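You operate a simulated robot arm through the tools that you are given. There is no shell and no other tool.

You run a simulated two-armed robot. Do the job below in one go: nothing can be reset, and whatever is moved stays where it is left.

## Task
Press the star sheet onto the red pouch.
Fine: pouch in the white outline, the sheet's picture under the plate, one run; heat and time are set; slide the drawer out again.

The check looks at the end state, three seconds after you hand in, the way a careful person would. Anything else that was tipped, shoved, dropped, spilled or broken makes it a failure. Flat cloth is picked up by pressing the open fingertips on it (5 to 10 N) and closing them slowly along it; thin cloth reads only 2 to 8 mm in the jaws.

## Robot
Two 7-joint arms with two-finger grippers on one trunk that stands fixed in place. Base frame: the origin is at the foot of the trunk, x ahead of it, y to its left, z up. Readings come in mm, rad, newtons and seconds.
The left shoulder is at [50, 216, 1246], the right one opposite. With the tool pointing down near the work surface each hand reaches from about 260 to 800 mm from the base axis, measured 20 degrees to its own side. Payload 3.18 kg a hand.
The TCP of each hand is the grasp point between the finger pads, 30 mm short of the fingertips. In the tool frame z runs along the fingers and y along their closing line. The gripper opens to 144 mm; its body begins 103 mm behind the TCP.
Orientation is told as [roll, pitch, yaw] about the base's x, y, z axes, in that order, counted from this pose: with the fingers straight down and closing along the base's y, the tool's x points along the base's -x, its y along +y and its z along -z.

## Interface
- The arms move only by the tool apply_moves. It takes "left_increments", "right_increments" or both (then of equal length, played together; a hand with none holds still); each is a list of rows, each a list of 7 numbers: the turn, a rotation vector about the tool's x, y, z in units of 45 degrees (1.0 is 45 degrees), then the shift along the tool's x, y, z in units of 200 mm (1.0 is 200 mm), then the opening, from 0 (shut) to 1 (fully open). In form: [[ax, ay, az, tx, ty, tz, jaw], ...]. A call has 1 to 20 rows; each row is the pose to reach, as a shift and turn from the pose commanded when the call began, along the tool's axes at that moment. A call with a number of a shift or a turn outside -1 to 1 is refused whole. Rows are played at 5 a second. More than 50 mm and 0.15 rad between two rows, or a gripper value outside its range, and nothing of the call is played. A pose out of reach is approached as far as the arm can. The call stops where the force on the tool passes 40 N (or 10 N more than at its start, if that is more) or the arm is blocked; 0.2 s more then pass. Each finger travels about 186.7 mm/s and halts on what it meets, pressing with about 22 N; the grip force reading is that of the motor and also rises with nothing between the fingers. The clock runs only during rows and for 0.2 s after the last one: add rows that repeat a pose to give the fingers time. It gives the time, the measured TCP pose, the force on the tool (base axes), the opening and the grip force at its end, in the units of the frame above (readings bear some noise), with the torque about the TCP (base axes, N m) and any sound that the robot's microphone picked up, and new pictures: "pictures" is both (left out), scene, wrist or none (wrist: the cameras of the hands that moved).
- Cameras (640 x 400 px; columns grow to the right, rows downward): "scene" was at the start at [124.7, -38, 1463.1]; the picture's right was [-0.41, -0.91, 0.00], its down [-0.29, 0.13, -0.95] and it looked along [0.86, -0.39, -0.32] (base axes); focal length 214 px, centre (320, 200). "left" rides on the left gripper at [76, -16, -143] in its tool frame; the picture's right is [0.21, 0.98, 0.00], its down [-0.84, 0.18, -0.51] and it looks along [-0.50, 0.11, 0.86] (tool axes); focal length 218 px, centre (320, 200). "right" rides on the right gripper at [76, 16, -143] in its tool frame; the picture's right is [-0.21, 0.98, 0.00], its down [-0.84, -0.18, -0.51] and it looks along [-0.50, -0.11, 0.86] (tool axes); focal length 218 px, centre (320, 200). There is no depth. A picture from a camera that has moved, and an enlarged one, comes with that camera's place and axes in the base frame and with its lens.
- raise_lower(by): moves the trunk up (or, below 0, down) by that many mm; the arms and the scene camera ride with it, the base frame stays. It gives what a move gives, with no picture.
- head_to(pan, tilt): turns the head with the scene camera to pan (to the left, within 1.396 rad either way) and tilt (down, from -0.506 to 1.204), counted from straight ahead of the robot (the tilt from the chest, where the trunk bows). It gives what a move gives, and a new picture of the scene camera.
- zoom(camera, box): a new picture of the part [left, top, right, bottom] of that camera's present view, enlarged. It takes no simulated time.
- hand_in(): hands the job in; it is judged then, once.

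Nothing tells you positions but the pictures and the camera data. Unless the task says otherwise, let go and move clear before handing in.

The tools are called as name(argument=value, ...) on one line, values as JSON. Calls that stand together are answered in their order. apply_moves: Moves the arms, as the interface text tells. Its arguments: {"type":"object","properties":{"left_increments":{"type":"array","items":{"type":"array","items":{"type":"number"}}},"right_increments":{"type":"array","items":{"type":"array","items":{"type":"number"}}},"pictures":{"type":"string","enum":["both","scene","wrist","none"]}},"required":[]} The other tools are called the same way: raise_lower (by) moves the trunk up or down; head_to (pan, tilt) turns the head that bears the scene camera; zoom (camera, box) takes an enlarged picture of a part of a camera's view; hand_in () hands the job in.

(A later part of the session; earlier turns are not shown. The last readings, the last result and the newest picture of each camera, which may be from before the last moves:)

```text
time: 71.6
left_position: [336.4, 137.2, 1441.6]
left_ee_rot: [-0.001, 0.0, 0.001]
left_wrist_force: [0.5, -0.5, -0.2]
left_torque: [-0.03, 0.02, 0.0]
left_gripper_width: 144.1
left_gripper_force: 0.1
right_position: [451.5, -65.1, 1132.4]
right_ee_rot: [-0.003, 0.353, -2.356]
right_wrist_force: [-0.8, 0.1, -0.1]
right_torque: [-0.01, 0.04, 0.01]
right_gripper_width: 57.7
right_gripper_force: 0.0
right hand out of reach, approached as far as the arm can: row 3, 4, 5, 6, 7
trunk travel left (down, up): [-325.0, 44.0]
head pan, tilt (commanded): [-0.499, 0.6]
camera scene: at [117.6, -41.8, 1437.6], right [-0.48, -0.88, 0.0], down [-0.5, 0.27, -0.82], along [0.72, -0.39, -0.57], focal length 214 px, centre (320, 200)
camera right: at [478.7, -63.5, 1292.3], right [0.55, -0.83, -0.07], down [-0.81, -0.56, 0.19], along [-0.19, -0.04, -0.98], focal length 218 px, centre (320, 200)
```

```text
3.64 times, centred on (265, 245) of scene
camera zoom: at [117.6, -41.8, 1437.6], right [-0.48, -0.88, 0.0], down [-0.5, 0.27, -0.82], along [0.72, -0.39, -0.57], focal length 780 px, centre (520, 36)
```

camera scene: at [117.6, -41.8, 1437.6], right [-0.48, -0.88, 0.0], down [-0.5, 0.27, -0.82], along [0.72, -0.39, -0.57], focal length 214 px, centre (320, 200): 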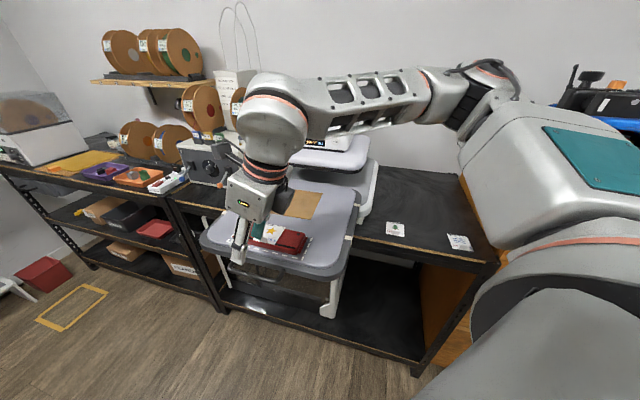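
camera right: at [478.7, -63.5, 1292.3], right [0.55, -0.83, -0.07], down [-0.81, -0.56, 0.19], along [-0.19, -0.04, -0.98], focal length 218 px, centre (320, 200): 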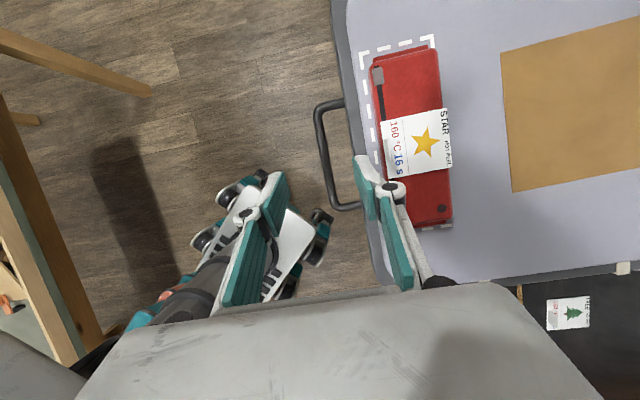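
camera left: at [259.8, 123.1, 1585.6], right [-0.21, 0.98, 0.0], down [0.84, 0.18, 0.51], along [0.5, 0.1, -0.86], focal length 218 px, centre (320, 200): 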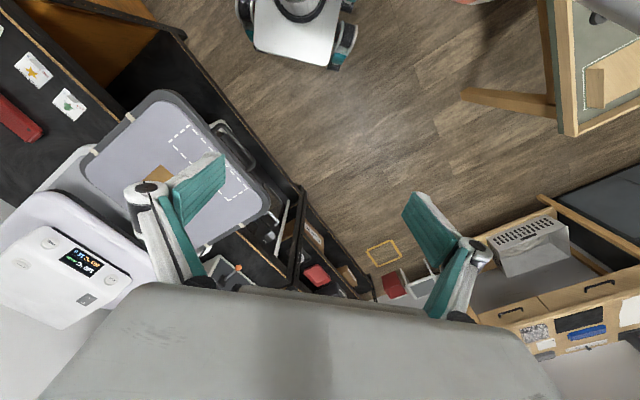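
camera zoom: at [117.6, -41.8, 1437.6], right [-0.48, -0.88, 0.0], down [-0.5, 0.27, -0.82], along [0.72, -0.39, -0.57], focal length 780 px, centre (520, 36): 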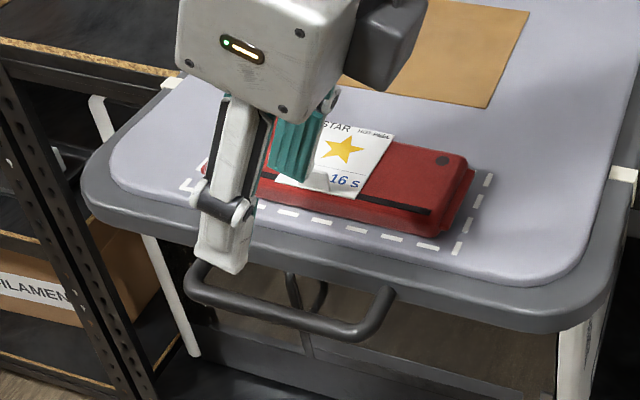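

The handle bar is at v≈368 (x−y≈521) and z≈1008. The gap to the rim is about 30 mm, and the hand is at its reach limit at 20° slant. I'll slant it further, to about 32°, which pulls the wrist back, and check the position.

apply_moves(right_increments=[[0, 0.09, 0, 0, 0, 0, 0.25], [0, 0.18, 0, 0, 0, 0, 0.18], [0, 0.27, 0, 0, 0, 0, 0.18], [0, 0.27, 0, 0, 0, 0, 0.18]], pictures="wrist")

```text
time: 72.6
left_position: [336.9, 137.6, 1442.2]
left_ee_rot: [-0.002, 0.0, 0.003]
left_wrist_force: [0.0, 0.4, 0.9]
left_torque: [0.01, -0.01, 0.0]
left_gripper_width: 143.9
left_gripper_force: 0.0
right_position: [451.6, -67.4, 1133.6]
right_ee_rot: [-0.003, 0.561, -2.358]
right_wrist_force: [0.2, -0.2, 0.0]
right_torque: [0.01, 0.02, -0.02]
right_gripper_width: 25.8
right_gripper_force: 0.2
trunk travel left (down, up): [-325.0, 44.0]
head pan, tilt (commanded): [-0.499, 0.6]
camera right: at [454.5, -87.5, 1293.8], right [0.57, -0.82, -0.11], down [-0.82, -0.57, -0.02], along [-0.05, 0.1, -0.99], focal length 218 px, centre (320, 200)
```

right: 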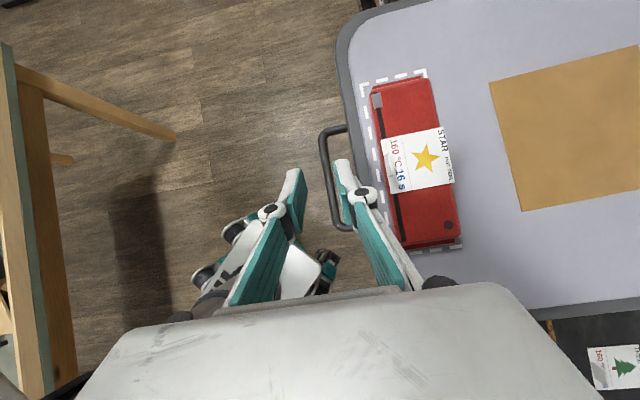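

The 32° slant works. I'll lower to just above the handle and check alignment before going into the gap.

apply_moves(right_increments=[[0, 0, 0, -0.035, 0.005, 0.061, 0.18], [0, 0, 0, -0.07, 0.005, 0.122, 0.18], [0, 0, 0, -0.104, 0.005, 0.182, 0.18], [0, 0, 0, -0.138, 0.005, 0.243, 0.18], [0, 0, 0, -0.173, 0.005, 0.304, 0.18], [0, 0, 0, -0.173, 0.005, 0.304, 0.18]])

zoom(camera="right", box=[260, 80, 420, 220])

zoom(camera="scene", box=[210, 220, 310, 300])

```text
time: 74.0
left_position: [336.1, 137.5, 1441.5]
left_ee_rot: [-0.003, -0.001, 0.002]
left_wrist_force: [0.1, -0.5, 0.0]
left_torque: [0.0, -0.02, 0.01]
left_gripper_width: 143.9
left_gripper_force: 0.0
right_position: [455.1, -66.1, 1064.1]
right_ee_rot: [0.002, 0.561, -2.357]
right_wrist_force: [-0.2, -0.7, 0.4]
right_torque: [0.02, -0.03, 0.0]
right_gripper_width: 25.9
right_gripper_force: 0.0
trunk travel left (down, up): [-325.0, 44.0]
head pan, tilt (commanded): [-0.499, 0.6]
camera scene: at [117.1, -41.7, 1437.7], right [-0.48, -0.88, 0.0], down [-0.5, 0.27, -0.83], along [0.72, -0.39, -0.56], focal length 214 px, centre (320, 200)
camera right: at [457.4, -86.5, 1224.0], right [0.57, -0.82, -0.11], down [-0.82, -0.57, -0.02], along [-0.05, 0.1, -0.99], focal length 218 px, centre (320, 200)
```

scene: 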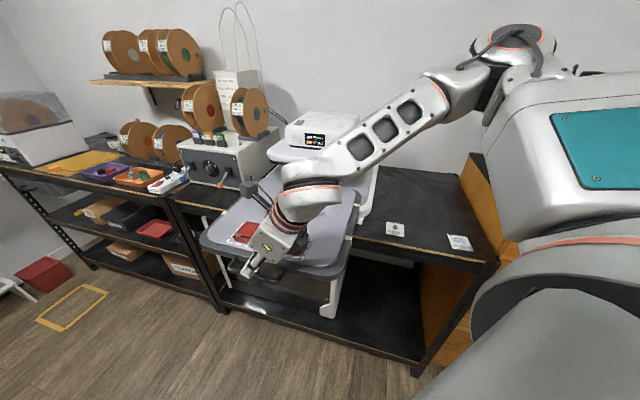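
right: 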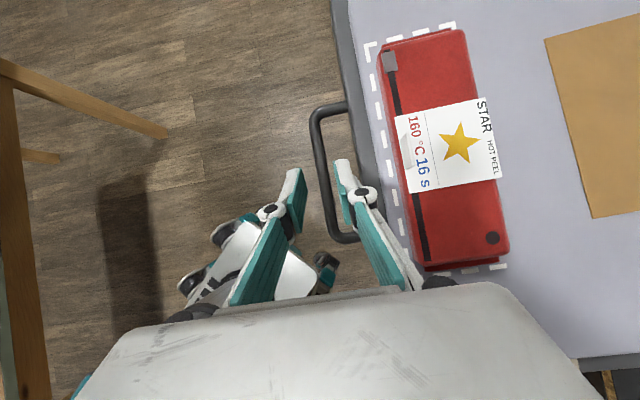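

```text
2.86 times, centred on (340, 150) of right
camera zoom: at [457.4, -86.5, 1224.0], right [0.57, -0.82, -0.11], down [-0.82, -0.57, -0.02], along [-0.05, 0.1, -0.99], focal length 624 px, centre (263, 343)
```

zoom: 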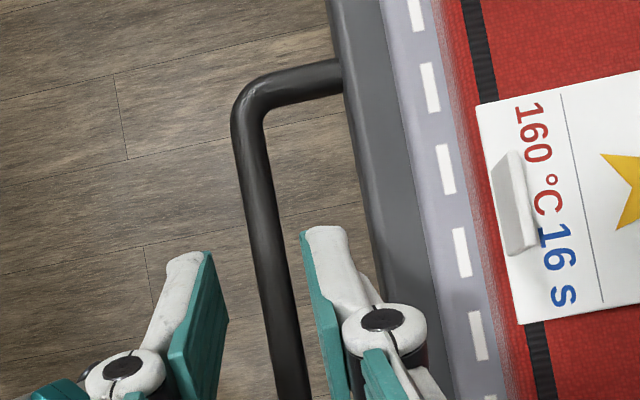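

```text
5.00 times, centred on (260, 260) of scene
camera zoom: at [117.1, -41.7, 1437.7], right [-0.48, -0.88, 0.0], down [-0.5, 0.27, -0.83], along [0.72, -0.39, -0.56], focal length 1072 px, centre (620, -100)
```

zoom: 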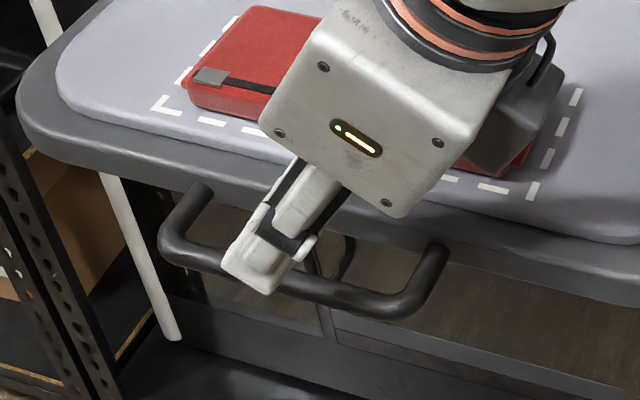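

The bar lies within 1 mm of midway between the fingers. I'll lower so the fingertips straddle the bar, keeping the finger knuckles above the rim.

apply_moves(right_increments=[[0, 0, 0, -0.028, 0.0035, 0.0445, 0.153], [0, 0, 0, -0.056, 0.0035, 0.089, 0.153], [0, 0, 0, -0.084, 0.0035, 0.133, 0.153], [0, 0, 0, -0.1117, 0.0035, 0.1778, 0.153], [0, 0, 0, -0.1117, 0.0035, 0.1778, 0.153]])

zoom(camera="right", box=[260, 80, 420, 220])

zoom(camera="scene", box=[210, 220, 310, 300])

```text
time: 75.2
left_position: [336.0, 138.1, 1441.5]
left_ee_rot: [-0.001, 0.001, 0.001]
left_wrist_force: [0.8, 0.1, -0.1]
left_torque: [0.0, -0.01, 0.01]
left_gripper_width: 144.0
left_gripper_force: 0.0
right_position: [456.4, -66.5, 1021.1]
right_ee_rot: [0.001, 0.562, -2.356]
right_wrist_force: [0.2, 0.1, 0.6]
right_torque: [0.01, -0.01, -0.01]
right_gripper_width: 22.2
right_gripper_force: 0.1
trunk travel left (down, up): [-325.0, 44.0]
head pan, tilt (commanded): [-0.499, 0.6]
camera scene: at [117.1, -41.7, 1437.7], right [-0.48, -0.88, 0.0], down [-0.5, 0.27, -0.83], along [0.72, -0.39, -0.56], focal length 214 px, centre (320, 200)
camera right: at [458.4, -87.1, 1181.7], right [0.57, -0.82, -0.11], down [-0.82, -0.57, -0.02], along [-0.05, 0.1, -0.99], focal length 218 px, centre (320, 200)
```

scene: 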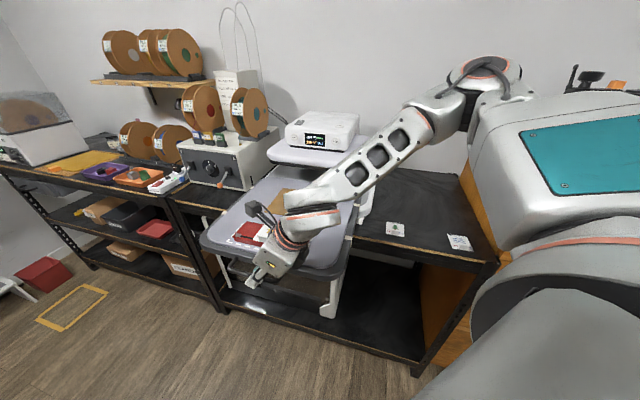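
right: 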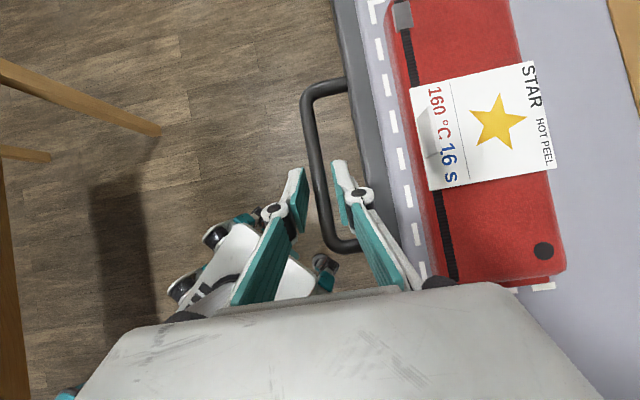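

```text
2.86 times, centred on (340, 150) of right
camera zoom: at [458.4, -87.1, 1181.7], right [0.57, -0.82, -0.11], down [-0.82, -0.57, -0.02], along [-0.05, 0.1, -0.99], focal length 624 px, centre (263, 343)
```

zoom: 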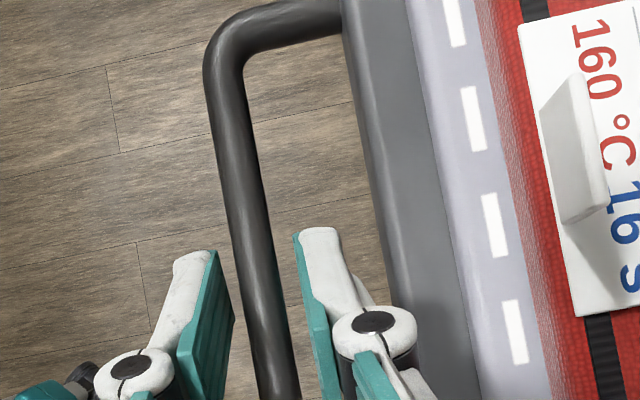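

```text
5.00 times, centred on (260, 260) of scene
camera zoom: at [117.1, -41.7, 1437.7], right [-0.48, -0.88, 0.0], down [-0.5, 0.27, -0.83], along [0.72, -0.39, -0.56], focal length 1072 px, centre (620, -100)
```

zoom: 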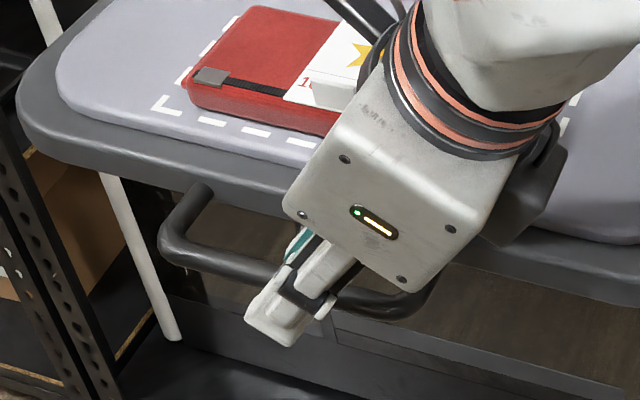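

The bar is now between the fingertips. I'll close on it.

apply_moves(right_increments=[[0, 0, 0, 0, 0, 0, 0.12], [0, 0, 0, 0, 0, 0, 0.09], [0, 0, 0, 0, 0, 0, 0.06], [0, 0, 0, 0, 0, 0, 0.03], [0, 0, 0, 0, 0, 0, 0.0], [0, 0, 0, 0, 0, 0, 0.0]])

zoom(camera="right", box=[260, 80, 420, 220])

```text
time: 76.6
left_position: [337.0, 138.3, 1441.5]
left_ee_rot: [0.001, 0.001, 0.001]
left_wrist_force: [1.2, -0.4, -0.1]
left_torque: [0.0, 0.01, -0.01]
left_gripper_width: 144.1
left_gripper_force: 0.1
right_position: [456.5, -67.3, 1020.3]
right_ee_rot: [0.001, 0.562, -2.357]
right_wrist_force: [2.3, -3.1, -0.6]
right_torque: [-0.08, -0.02, 0.33]
right_gripper_width: 11.3
right_gripper_force: 41.9
trunk travel left (down, up): [-325.0, 44.0]
head pan, tilt (commanded): [-0.499, 0.6]
camera scene: at [117.6, -42.1, 1437.6], right [-0.48, -0.88, 0.0], down [-0.5, 0.27, -0.82], along [0.72, -0.39, -0.57], focal length 214 px, centre (320, 200)
camera right: at [458.8, -87.4, 1181.5], right [0.57, -0.82, -0.11], down [-0.82, -0.57, -0.02], along [-0.05, 0.1, -0.99], focal length 218 px, centre (320, 200)
```

scene: 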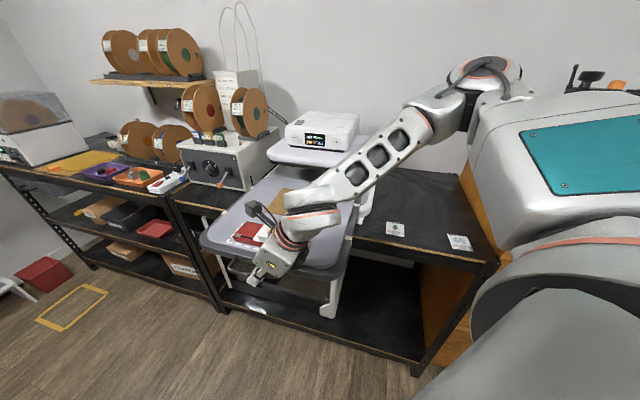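
right: 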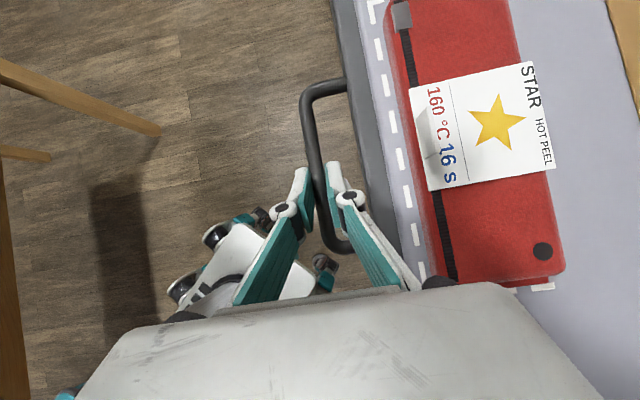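

```text
2.86 times, centred on (340, 150) of right
camera zoom: at [458.8, -87.4, 1181.5], right [0.57, -0.82, -0.11], down [-0.82, -0.57, -0.02], along [-0.05, 0.1, -0.99], focal length 624 px, centre (263, 343)
```

zoom: 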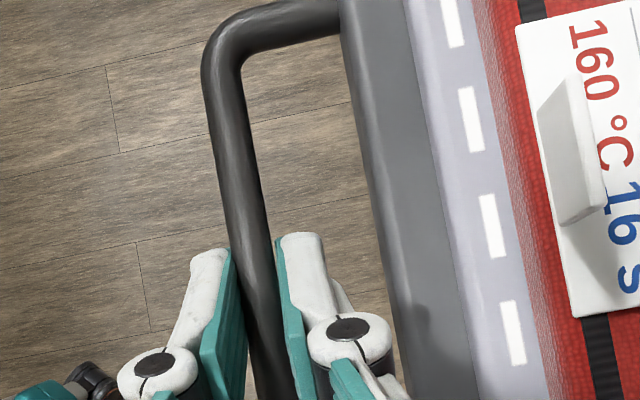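

The grip on the bar is solid at 11 mm. I'll push the drawer in gently along its slide, starting slowly to feel the resistance.

apply_moves(right_increments=[[0, 0, 0, 0, 0.015, 0, 0], [0, 0, 0, 0, 0.045, 0, 0], [0, 0, 0, 0, 0.085, 0, 0], [0, 0, 0, 0, 0.135, 0, 0], [0, 0, 0, 0, 0.185, 0, 0], [0, 0, 0, 0, 0.235, 0, 0], [0, 0, 0, 0, 0.27, 0, 0], [0, 0, 0, 0, 0.29, 0, 0], [0, 0, 0, 0, 0.3, 0, 0]])

```text
time: 78.6
left_position: [336.4, 138.7, 1441.7]
left_ee_rot: [-0.002, 0.0, 0.004]
left_wrist_force: [0.5, 1.3, -0.8]
left_torque: [0.03, 0.03, -0.02]
left_gripper_width: 144.2
left_gripper_force: 0.0
right_position: [497.5, -107.9, 1020.9]
right_ee_rot: [0.002, 0.562, -2.356]
right_wrist_force: [2.5, 5.2, -0.2]
right_torque: [-0.32, 0.31, 0.37]
right_gripper_width: 11.6
right_gripper_force: 41.3
trunk travel left (down, up): [-325.0, 44.0]
head pan, tilt (commanded): [-0.499, 0.6]
camera scene: at [117.7, -41.1, 1437.7], right [-0.48, -0.88, 0.0], down [-0.5, 0.27, -0.83], along [0.72, -0.4, -0.56], focal length 214 px, centre (320, 200)
camera right: at [500.3, -128.8, 1181.6], right [0.57, -0.82, -0.11], down [-0.82, -0.57, -0.02], along [-0.05, 0.1, -0.99], focal length 218 px, centre (320, 200)
```

scene: 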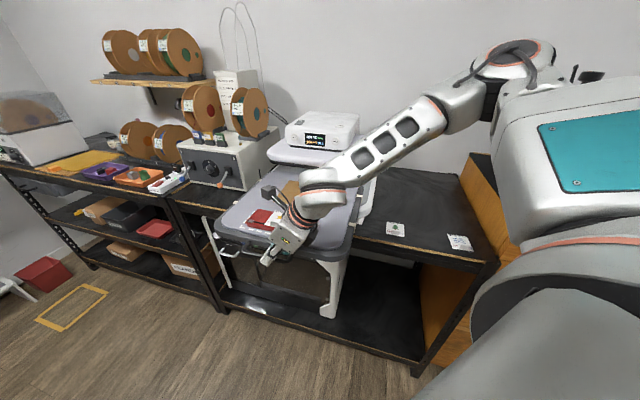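
right: 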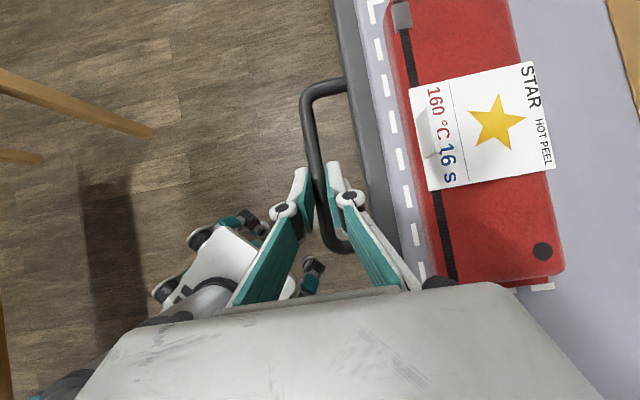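

The drawer slides smoothly and the pouch and sheet ride along unmoved. I'll push on.

apply_moves(right_increments=[[0, 0, 0, 0, 0.02, 0, 0], [0, 0, 0, 0, 0.06, 0, 0], [0, 0, 0, 0, 0.12, 0, 0], [0, 0, 0, 0, 0.2, 0, 0], [0, 0, 0, 0, 0.28, 0, 0], [0, 0, 0, 0, 0.36, 0, 0], [0, 0, 0, 0, 0.44, 0, 0], [0, 0, 0, 0, 0.52, 0, 0], [0, 0, 0, 0, 0.6, 0, 0], [0, 0, 0, 0, 0.68, 0, 0], [0, 0, 0, 0, 0.76, 0, 0], [0, 0, 0, 0, 0.84, 0, 0], [0, 0, 0, 0, 0.9, 0, 0], [0, 0, 0, 0, 0.94, 0, 0], [0, 0, 0, 0, 0.96, 0, 0]])

zoom(camera="scene", box=[230, 90, 400, 280])

```text
time: 81.8
left_position: [336.8, 138.1, 1440.1]
left_ee_rot: [0.0, 0.0, 0.003]
left_wrist_force: [0.8, -0.7, 0.3]
left_torque: [0.0, 0.0, 0.02]
left_gripper_width: 144.1
left_gripper_force: 0.0
right_position: [634.0, -243.4, 1019.6]
right_ee_rot: [0.0, 0.561, -2.357]
right_wrist_force: [5.2, 7.9, -6.1]
right_torque: [0.38, -0.28, 0.35]
right_gripper_width: 11.5
right_gripper_force: 41.9
trunk travel left (down, up): [-325.0, 44.0]
head pan, tilt (commanded): [-0.499, 0.6]
camera scene: at [118.4, -41.1, 1437.5], right [-0.48, -0.88, 0.0], down [-0.5, 0.27, -0.82], along [0.72, -0.4, -0.57], focal length 214 px, centre (320, 200)
camera right: at [636.0, -264.3, 1181.7], right [0.57, -0.82, -0.11], down [-0.82, -0.57, -0.02], along [-0.05, 0.1, -0.99], focal length 218 px, centre (320, 200)
```

scene: 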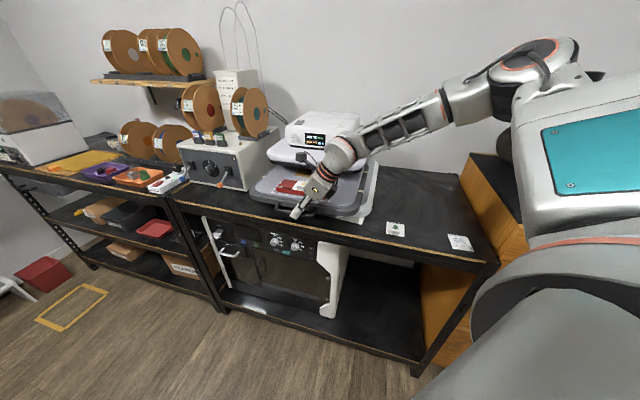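
right: 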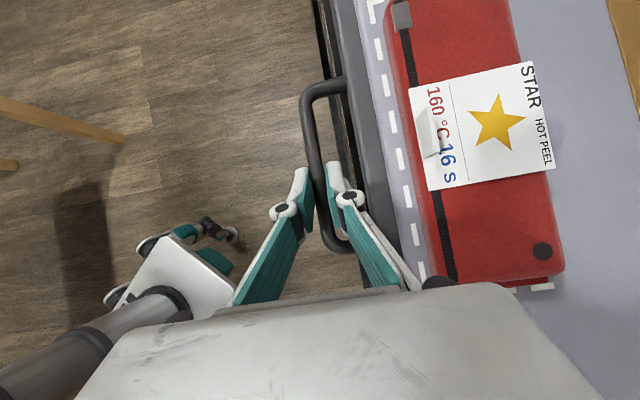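

```text
2.11 times, centred on (315, 185) of scene
camera zoom: at [118.4, -41.1, 1437.5], right [-0.48, -0.88, 0.0], down [-0.5, 0.27, -0.82], along [0.72, -0.4, -0.57], focal length 452 px, centre (330, 232)
```

zoom: 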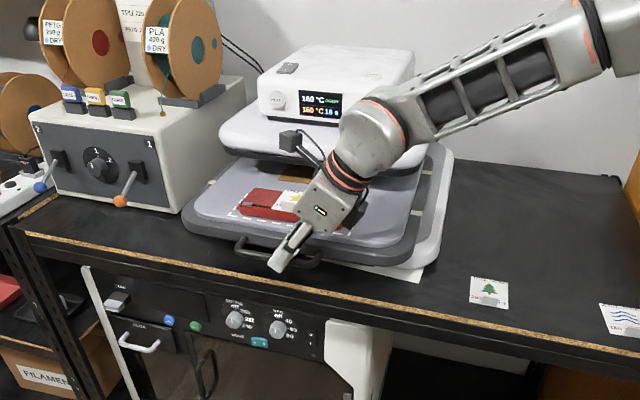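

The drawer has gone in 250 mm so far with the hand well clear of the plate. I'll continue more slowly towards the end of travel.

apply_moves(right_increments=[[0, 0, 0, 0, 0.02, 0, 0], [0, 0, 0, 0, 0.06, 0, 0], [0, 0, 0, 0, 0.12, 0, 0], [0, 0, 0, 0, 0.18, 0, 0], [0, 0, 0, 0, 0.24, 0, 0], [0, 0, 0, 0, 0.3, 0, 0], [0, 0, 0, 0, 0.36, 0, 0], [0, 0, 0, 0, 0.4, 0, 0], [0, 0, 0, 0, 0.4, 0, 0]])

zoom(camera="scene", box=[250, 90, 400, 230])

```text
time: 83.8
left_position: [336.7, 139.0, 1441.1]
left_ee_rot: [-0.002, 0.0, 0.002]
left_wrist_force: [-0.6, 0.6, -0.8]
left_torque: [0.01, -0.01, 0.0]
left_gripper_width: 144.1
left_gripper_force: 0.1
right_position: [690.3, -300.7, 1020.5]
right_ee_rot: [0.004, 0.562, -2.357]
right_wrist_force: [7.9, 5.2, -3.2]
right_torque: [0.4, -0.46, 0.31]
right_gripper_width: 11.7
right_gripper_force: 41.8
trunk travel left (down, up): [-325.0, 44.0]
head pan, tilt (commanded): [-0.499, 0.6]
camera scene: at [118.4, -41.2, 1437.6], right [-0.48, -0.88, 0.0], down [-0.5, 0.27, -0.82], along [0.72, -0.4, -0.57], focal length 214 px, centre (320, 200)
camera right: at [693.0, -321.8, 1181.7], right [0.57, -0.82, -0.11], down [-0.82, -0.57, -0.02], along [-0.05, 0.1, -0.99], focal length 218 px, centre (320, 200)
```

scene: 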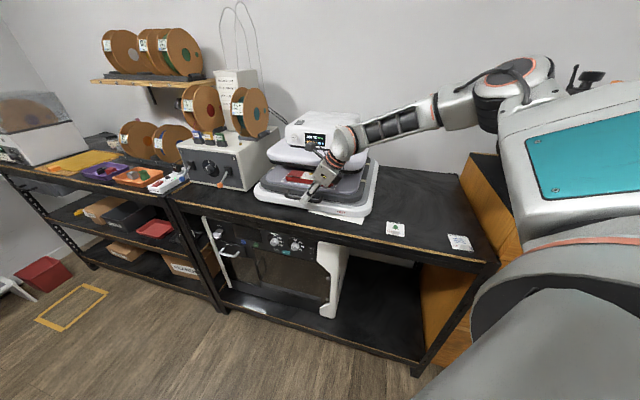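
right: 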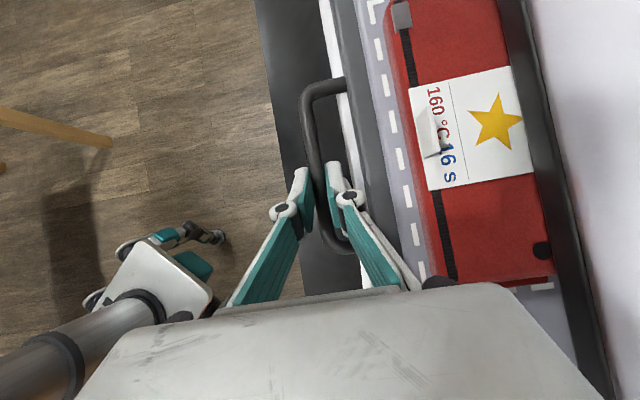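

```text
2.86 times, centred on (325, 160) of scene
camera zoom: at [118.4, -41.2, 1437.6], right [-0.48, -0.88, 0.0], down [-0.5, 0.27, -0.82], along [0.72, -0.4, -0.57], focal length 613 px, centre (306, 314)
```

zoom: 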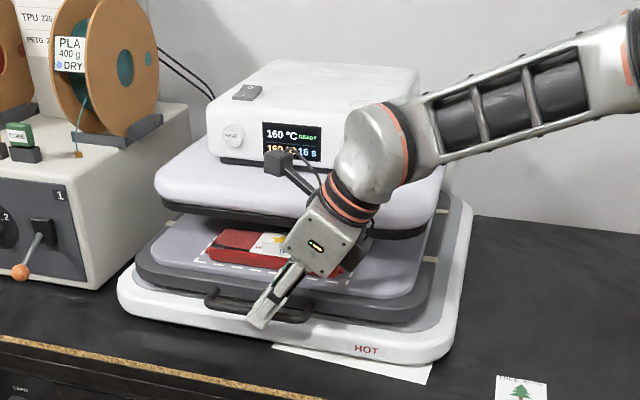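

About 330 mm in, the plate's front edge now covers the back of the sheet. My gripper body has about 45 mm left to the plate, so I'll push another 32 mm slowly and watch for the stop.

apply_moves(right_increments=[[0, 0, 0, 0, 0.02, 0, 0], [0, 0, 0, 0, 0.05, 0, 0], [0, 0, 0, 0, 0.08, 0, 0], [0, 0, 0, 0, 0.11, 0, 0], [0, 0, 0, 0, 0.14, 0, 0], [0, 0, 0, 0, 0.16, 0, 0], [0, 0, 0, 0, 0.16, 0, 0]])

zoom(camera="scene", box=[250, 90, 400, 230])

zoom(camera="right", box=[300, 40, 620, 300])

```text
time: 84.8
left_position: [334.4, 137.9, 1441.4]
left_ee_rot: [0.0, -0.003, 0.0]
left_wrist_force: [0.4, -1.3, 0.3]
left_torque: [0.09, 0.01, 0.02]
left_gripper_width: 144.0
left_gripper_force: 0.1
right_position: [697.4, -306.7, 1021.2]
right_ee_rot: [-0.021, 0.558, -2.356]
right_wrist_force: [-9.6, 9.6, 11.1]
right_torque: [-0.39, 0.75, 0.34]
right_gripper_width: 11.3
right_gripper_force: 41.4
trunk travel left (down, up): [-325.0, 44.0]
head pan, tilt (commanded): [-0.499, 0.6]
stopped in row 5 (right hand): the force on the tool passed its limit at 44 N (the readings are from after the stop); the commanded pose is now the measured one
camera scene: at [115.4, -42.5, 1438.1], right [-0.48, -0.88, 0.0], down [-0.49, 0.27, -0.83], along [0.73, -0.39, -0.56], focal length 214 px, centre (320, 200)
camera right: at [702.5, -330.0, 1181.3], right [0.57, -0.81, -0.13], down [-0.82, -0.58, -0.01], along [-0.06, 0.11, -0.99], focal length 218 px, centre (320, 200)
```

scene: 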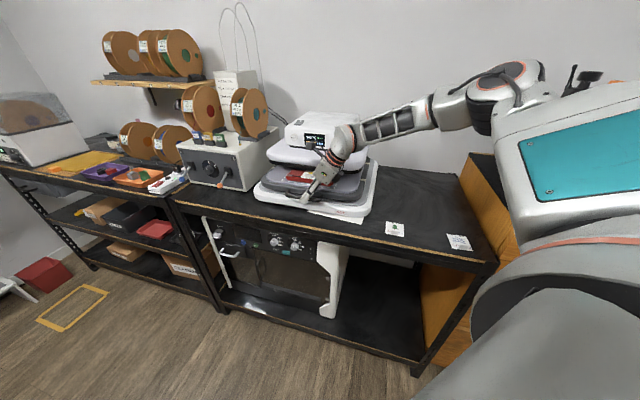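
right: 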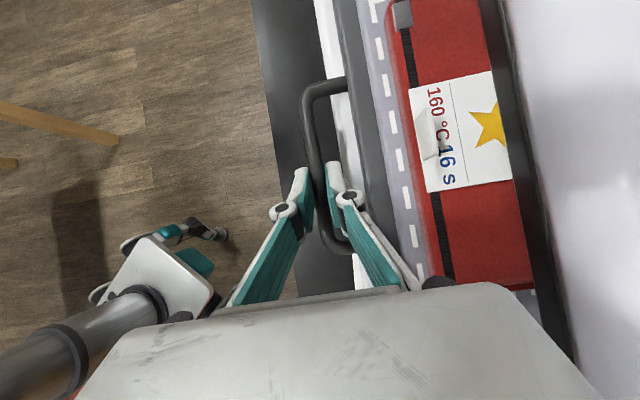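

```text
2.86 times, centred on (325, 160) of scene
camera zoom: at [115.4, -42.5, 1438.1], right [-0.48, -0.88, 0.0], down [-0.49, 0.27, -0.83], along [0.73, -0.39, -0.56], focal length 613 px, centre (306, 314)
```

zoom: 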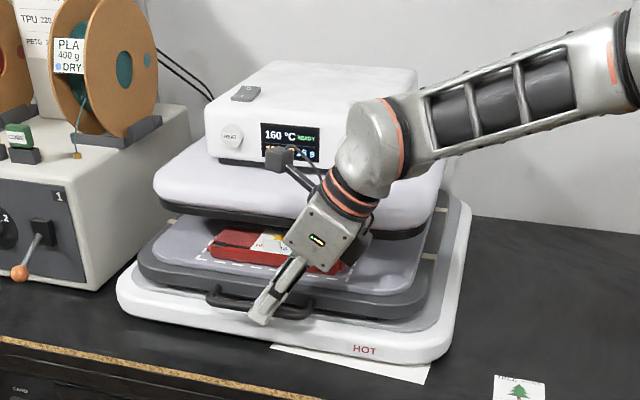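

```text
1.54 times, centred on (460, 170) of right
camera zoom: at [702.5, -330.0, 1181.3], right [0.57, -0.81, -0.13], down [-0.82, -0.58, -0.01], along [-0.06, 0.11, -0.99], focal length 336 px, centre (105, 246)
```

zoom: 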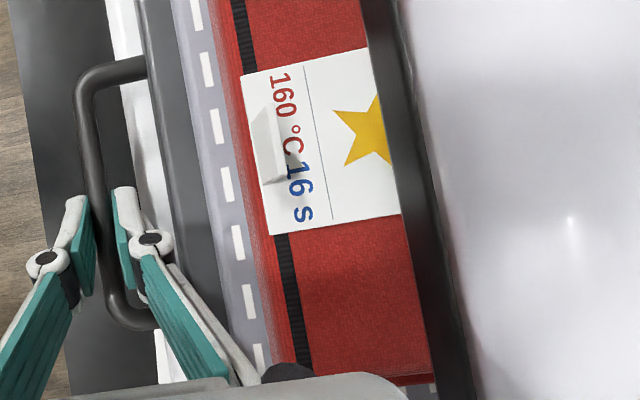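

The push stopped at about 340 mm of travel with 44 N. This may be the drawer's end stop, so I'll look closer and nudge once more to confirm it.

apply_moves(right_increments=[[0, 0, 0, 0, 0.01, 0, 0], [0, 0, 0, 0, 0.02, 0, 0], [0, 0, 0, 0, 0.03, 0, 0], [0, 0, 0, 0, 0.04, 0, 0], [0, 0, 0, 0, 0.04, 0, 0]], pictures="wrist")

zoom(camera="scene", box=[275, 105, 375, 175])

zoom(camera="scene", box=[265, 150, 365, 220])

```text
time: 85.7
left_position: [333.7, 136.9, 1441.6]
left_ee_rot: [0.003, -0.003, 0.003]
left_wrist_force: [0.5, -0.9, 0.2]
left_torque: [0.02, -0.01, 0.02]
left_gripper_width: 144.1
left_gripper_force: 0.1
right_position: [697.4, -307.8, 1020.1]
right_ee_rot: [-0.032, 0.557, -2.358]
right_wrist_force: [-16.7, 6.2, 15.1]
right_torque: [-0.26, 0.75, 0.13]
right_gripper_width: 11.6
right_gripper_force: 41.2
trunk travel left (down, up): [-325.0, 44.0]
head pan, tilt (commanded): [-0.499, 0.6]
stopped in row 4 (right hand): the force on the tool passed its limit at 41 N (the readings are from after the stop); the commanded pose is now the measured one
camera right: at [704.3, -331.1, 1180.9], right [0.58, -0.81, -0.14], down [-0.81, -0.58, -0.01], along [-0.07, 0.12, -0.99], focal length 218 px, centre (320, 200)
```

right: 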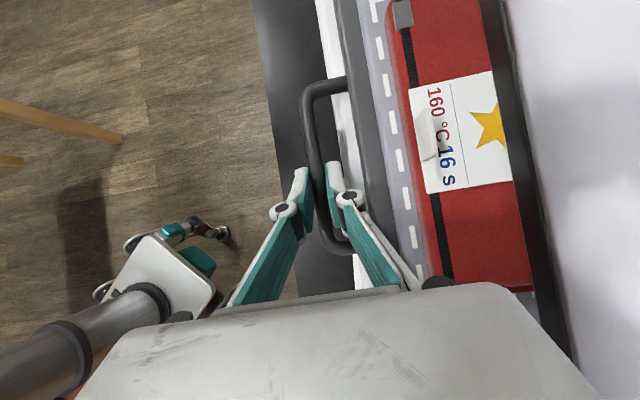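

```text
5.71 times, centred on (325, 140) of scene
camera zoom: at [114.2, -42.7, 1438.1], right [-0.48, -0.88, 0.0], down [-0.49, 0.27, -0.83], along [0.73, -0.39, -0.56], focal length 1226 px, centre (291, 543)
```

zoom: 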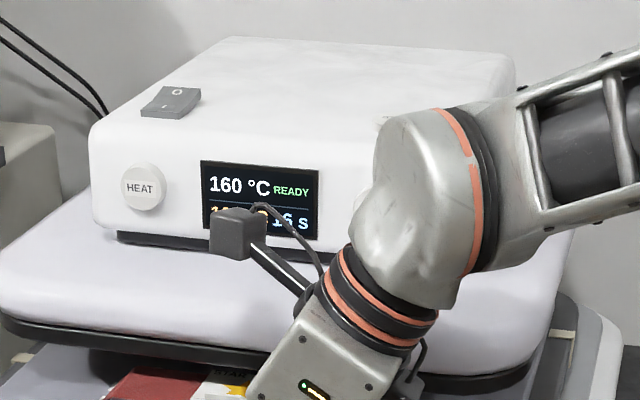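

```text
5.71 times, centred on (315, 185) of scene
camera zoom: at [114.2, -42.7, 1438.1], right [-0.48, -0.88, 0.0], down [-0.49, 0.27, -0.83], along [0.73, -0.39, -0.56], focal length 1226 px, centre (349, 286)
```

zoom: 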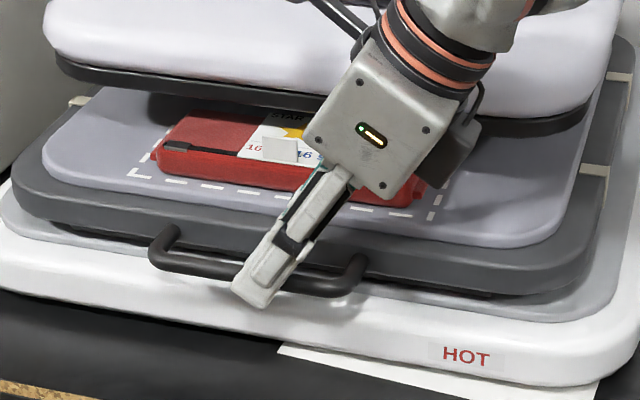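

The drawer is firmly at its stop. With it fully in, the plate's front edge (v≈805) falls right at the star's front tip, so the sheet needs to sit about 7 mm further back to have the whole picture under the plate. I'll pull the drawer out about 170 mm and shift the sheet.

apply_moves(right_increments=[[0, 0, 0, 0, -0.01, 0, 0], [0, 0, 0, 0, -0.04, 0, 0], [0, 0, 0, 0, -0.09, 0, 0], [0, 0, 0, 0, -0.15, 0, 0], [0, 0, 0, 0, -0.22, 0, 0], [0, 0, 0, 0, -0.29, 0, 0], [0, 0, 0, 0, -0.36, 0, 0], [0, 0, 0, 0, -0.43, 0, 0], [0, 0, 0, 0, -0.5, 0, 0], [0, 0, 0, 0, -0.57, 0, 0], [0, 0, 0, 0, -0.64, 0, 0], [0, 0, 0, 0, -0.71, 0, 0], [0, 0, 0, 0, -0.77, 0, 0], [0, 0, 0, 0, -0.81, 0, 0], [0, 0, 0, 0, -0.83, 0, 0], [0, 0, 0, 0, -0.83, 0, 0]])

zoom(camera="right", box=[300, 0, 600, 280])

zoom(camera="scene", box=[230, 140, 380, 250])

```text
time: 89.1
left_position: [337.9, 139.1, 1441.5]
left_ee_rot: [-0.003, 0.001, 0.002]
left_wrist_force: [0.2, 0.2, -0.3]
left_torque: [0.01, 0.0, -0.02]
left_gripper_width: 144.1
left_gripper_force: 0.0
right_position: [582.1, -191.7, 1020.1]
right_ee_rot: [-0.027, 0.555, -2.356]
right_wrist_force: [16.1, 14.7, -0.2]
right_torque: [0.1, -0.17, -0.22]
right_gripper_width: 11.5
right_gripper_force: 41.9
trunk travel left (down, up): [-325.0, 44.0]
head pan, tilt (commanded): [-0.499, 0.6]
camera scene: at [119.2, -40.1, 1437.6], right [-0.48, -0.88, 0.0], down [-0.5, 0.27, -0.82], along [0.72, -0.4, -0.57], focal length 214 px, centre (320, 200)
camera right: at [589.1, -215.0, 1180.7], right [0.58, -0.81, -0.13], down [-0.81, -0.58, -0.01], along [-0.07, 0.11, -0.99], focal length 218 px, centre (320, 200)
```

scene: 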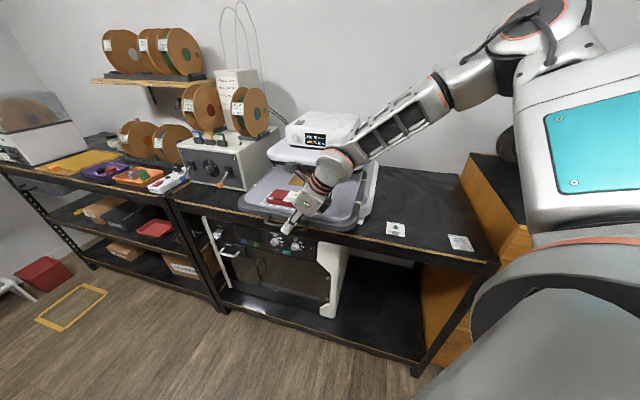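
right: 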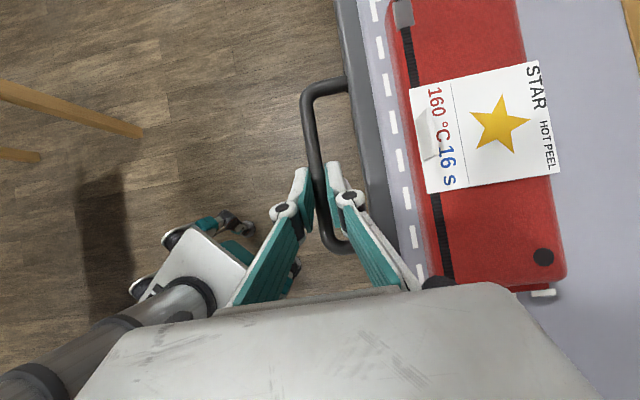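

```text
1.43 times, centred on (450, 140) of right
camera zoom: at [589.1, -215.0, 1180.7], right [0.58, -0.81, -0.13], down [-0.81, -0.58, -0.01], along [-0.07, 0.11, -0.99], focal length 312 px, centre (134, 286)
```

zoom: 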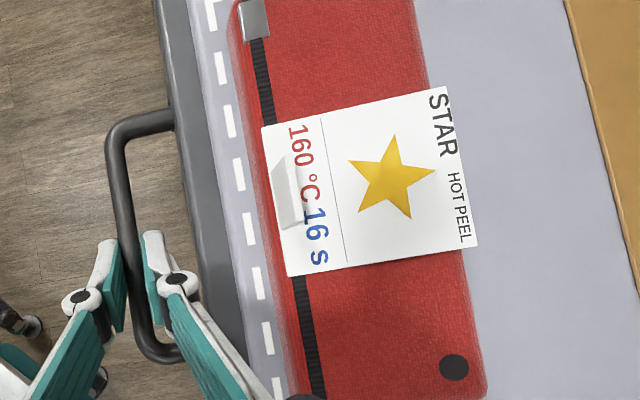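

```text
3.64 times, centred on (305, 195) of scene
camera zoom: at [119.2, -40.1, 1437.6], right [-0.48, -0.88, 0.0], down [-0.5, 0.27, -0.82], along [0.72, -0.4, -0.57], focal length 780 px, centre (374, 218)
```

zoom: 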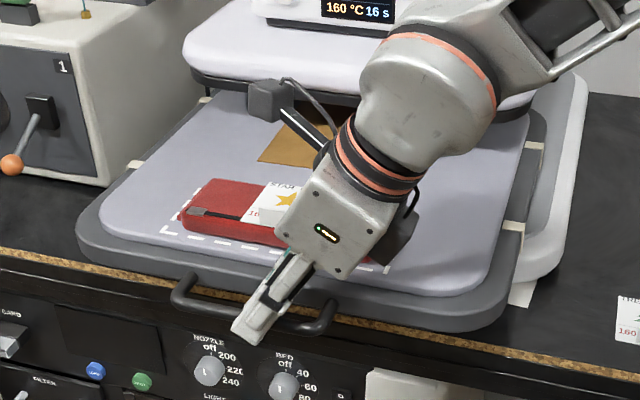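

The sheet is still in place on the pouch. Before shifting it I want an exact reading of the plate's front edge, so I'll let go of the bar, rise, and look down from above the edge with the wrist camera.

apply_moves(right_increments=[[0, 0, 0, 0, 0, 0, 0.04], [0, 0, 0, 0, 0, 0, 0.08], [0, 0, 0, 0, 0, 0, 0.12], [0, 0, 0, 0, 0, 0, 0.155], [0, 0, 0, 0, 0, 0, 0.155], [-0.01, 0, 0, 0.04, 0, -0.064, 0.155], [-0.02, 0, 0, 0.08, 0, -0.1275, 0.155], [-0.034, 0, 0, 0.132, 0, -0.2125, 0.155], [-0.034, 0, 0, 0.2, 0, -0.32, 0.155], [-0.034, 0, 0, 0.29, 0, -0.4675, 0.155], [-0.034, 0, 0, 0.38, 0, -0.61, 0.155], [-0.034, 0, 0, 0.47, 0, -0.76, 0.155], [-0.034, 0, 0, 0.47, 0, -0.76, 0.155]])

```text
time: 91.9
left_position: [336.8, 138.1, 1441.4]
left_ee_rot: [0.0, 0.0, 0.001]
left_wrist_force: [1.0, -0.7, 0.1]
left_torque: [0.01, 0.05, 0.0]
left_gripper_width: 144.1
left_gripper_force: 0.1
right_position: [586.1, -196.5, 1201.1]
right_ee_rot: [-0.001, 0.553, -2.358]
right_wrist_force: [0.0, -1.1, 0.5]
right_torque: [0.0, 0.01, 0.04]
right_gripper_width: 22.4
right_gripper_force: 0.0
trunk travel left (down, up): [-325.0, 44.0]
head pan, tilt (commanded): [-0.499, 0.6]
camera scene: at [117.8, -42.0, 1437.6], right [-0.48, -0.88, 0.0], down [-0.5, 0.27, -0.82], along [0.72, -0.39, -0.57], focal length 214 px, centre (320, 200)
camera right: at [589.3, -217.4, 1361.1], right [0.57, -0.82, -0.11], down [-0.82, -0.57, -0.01], along [-0.06, 0.1, -0.99], focal length 218 px, centre (320, 200)
```

scene: 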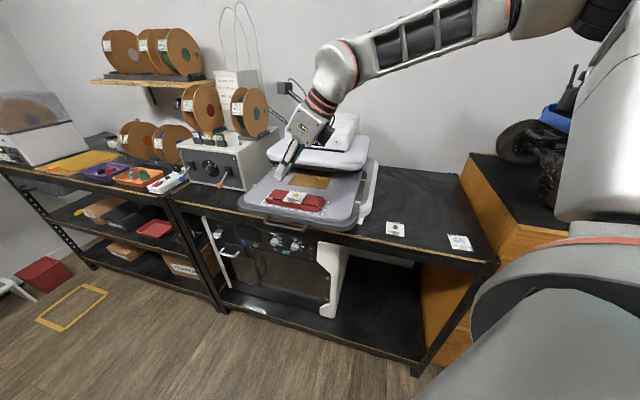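
right: 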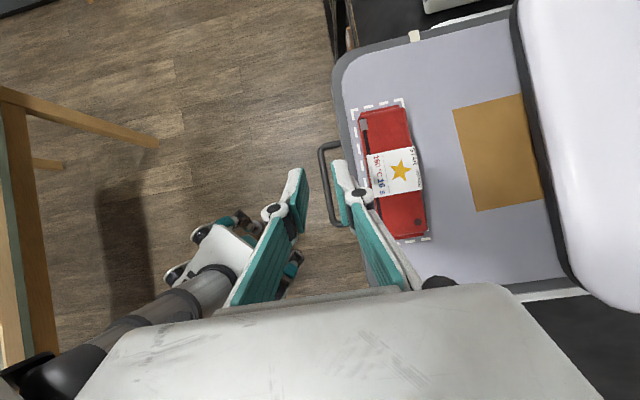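

I can see the plate's front edge from above. I'll move the camera closer to directly over it for a parallax-free reading.

apply_moves(right_increments=[[0, 0, 0, 0.05, 0.1, -0.06, 0.155], [0, 0, 0, 0.08, 0.25, -0.08, 0.155], [0, 0, 0, 0.11, 0.4, -0.09, 0.155], [0, 0, 0, 0.14, 0.55, -0.09, 0.155], [0, 0, 0, 0.17, 0.7, -0.09, 0.155], [0, 0, 0, 0.2, 0.85, -0.09, 0.155], [0, 0, 0, 0.2115, 0.975, -0.09, 0.155], [0, 0, 0, 0.2115, 0.975, -0.09, 0.155]])

zoom(camera="right", box=[160, 20, 420, 260])

```text
time: 93.7
left_position: [336.1, 137.9, 1441.6]
left_ee_rot: [-0.001, 0.0, 0.002]
left_wrist_force: [-0.2, -1.2, 0.0]
left_torque: [0.01, 0.0, 0.02]
left_gripper_width: 143.9
left_gripper_force: 0.3
right_position: [742.0, -316.1, 1237.1]
right_ee_rot: [-0.002, 0.553, -2.356]
right_wrist_force: [-0.1, 0.2, 0.2]
right_torque: [-0.02, 0.03, 0.03]
right_gripper_width: 22.4
right_gripper_force: 0.0
trunk travel left (down, up): [-325.0, 44.0]
head pan, tilt (commanded): [-0.499, 0.6]
camera scene: at [116.6, -41.4, 1437.8], right [-0.48, -0.88, 0.0], down [-0.5, 0.27, -0.83], along [0.72, -0.4, -0.56], focal length 214 px, centre (320, 200)
camera right: at [745.3, -335.4, 1398.5], right [0.57, -0.82, -0.11], down [-0.82, -0.57, -0.01], along [-0.05, 0.1, -0.99], focal length 218 px, centre (320, 200)
```

scene: 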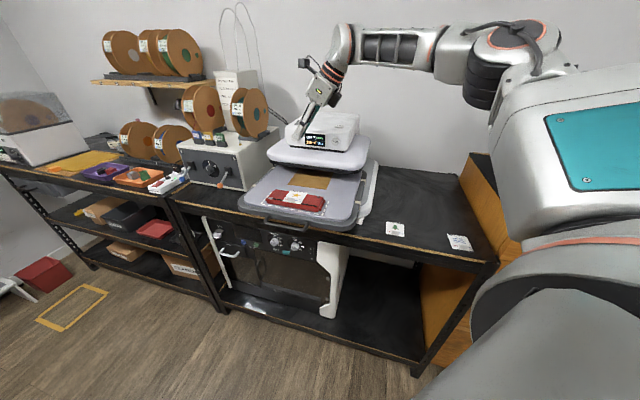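
right: 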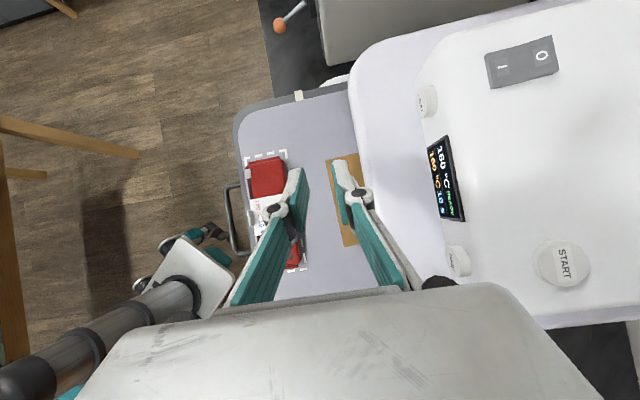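

```text
1.67 times, centred on (290, 140) of right
camera zoom: at [745.3, -335.4, 1398.5], right [0.57, -0.82, -0.11], down [-0.82, -0.57, -0.01], along [-0.05, 0.1, -0.99], focal length 364 px, centre (370, 300)
```

zoom: 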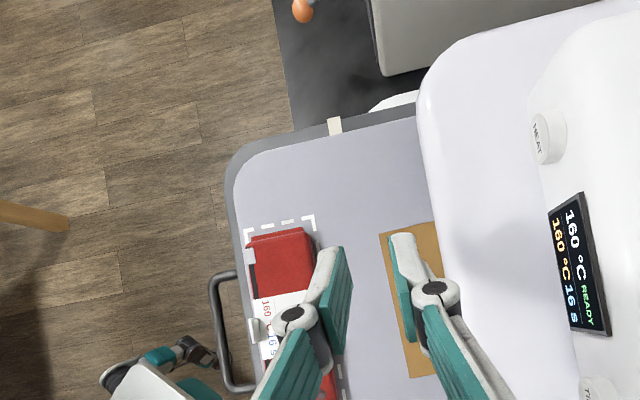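

From above, the plate's front edge reads close to v≈798. I'll zoom in to pin it down, and I can see START clearly too.

zoom(camera="right", box=[320, 60, 400, 160])

zoom(camera="right", box=[220, 140, 320, 280])

zoom(camera="right", box=[380, 20, 640, 330])

```text
4.00 times, centred on (360, 110) of right
camera zoom: at [745.3, -335.4, 1398.5], right [0.57, -0.82, -0.11], down [-0.82, -0.57, -0.01], along [-0.05, 0.1, -0.99], focal length 873 px, centre (160, 560)
```

zoom: 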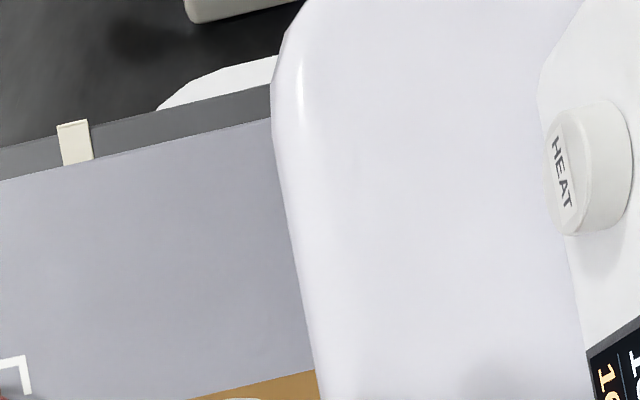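

```text
2.86 times, centred on (270, 210) of right
camera zoom: at [745.3, -335.4, 1398.5], right [0.57, -0.82, -0.11], down [-0.82, -0.57, -0.01], along [-0.05, 0.1, -0.99], focal length 624 px, centre (463, 171)
```

zoom: 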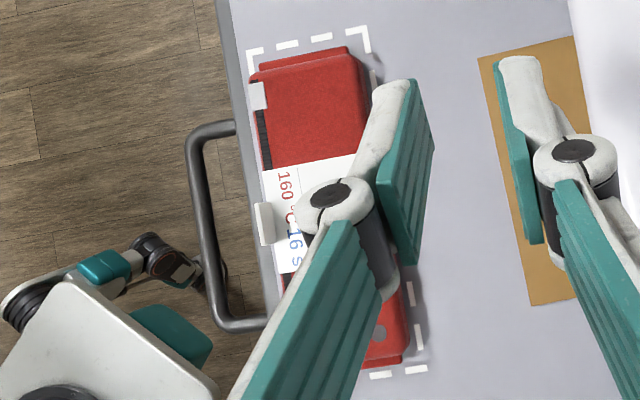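

```text
1.29 times, centred on (510, 175) of right
camera zoom: at [745.3, -335.4, 1398.5], right [0.57, -0.82, -0.11], down [-0.82, -0.57, -0.01], along [-0.05, 0.1, -0.99], focal length 282 px, centre (75, 232)
```

zoom: 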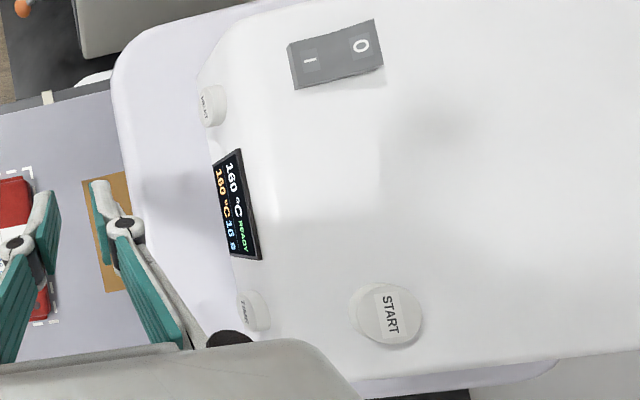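

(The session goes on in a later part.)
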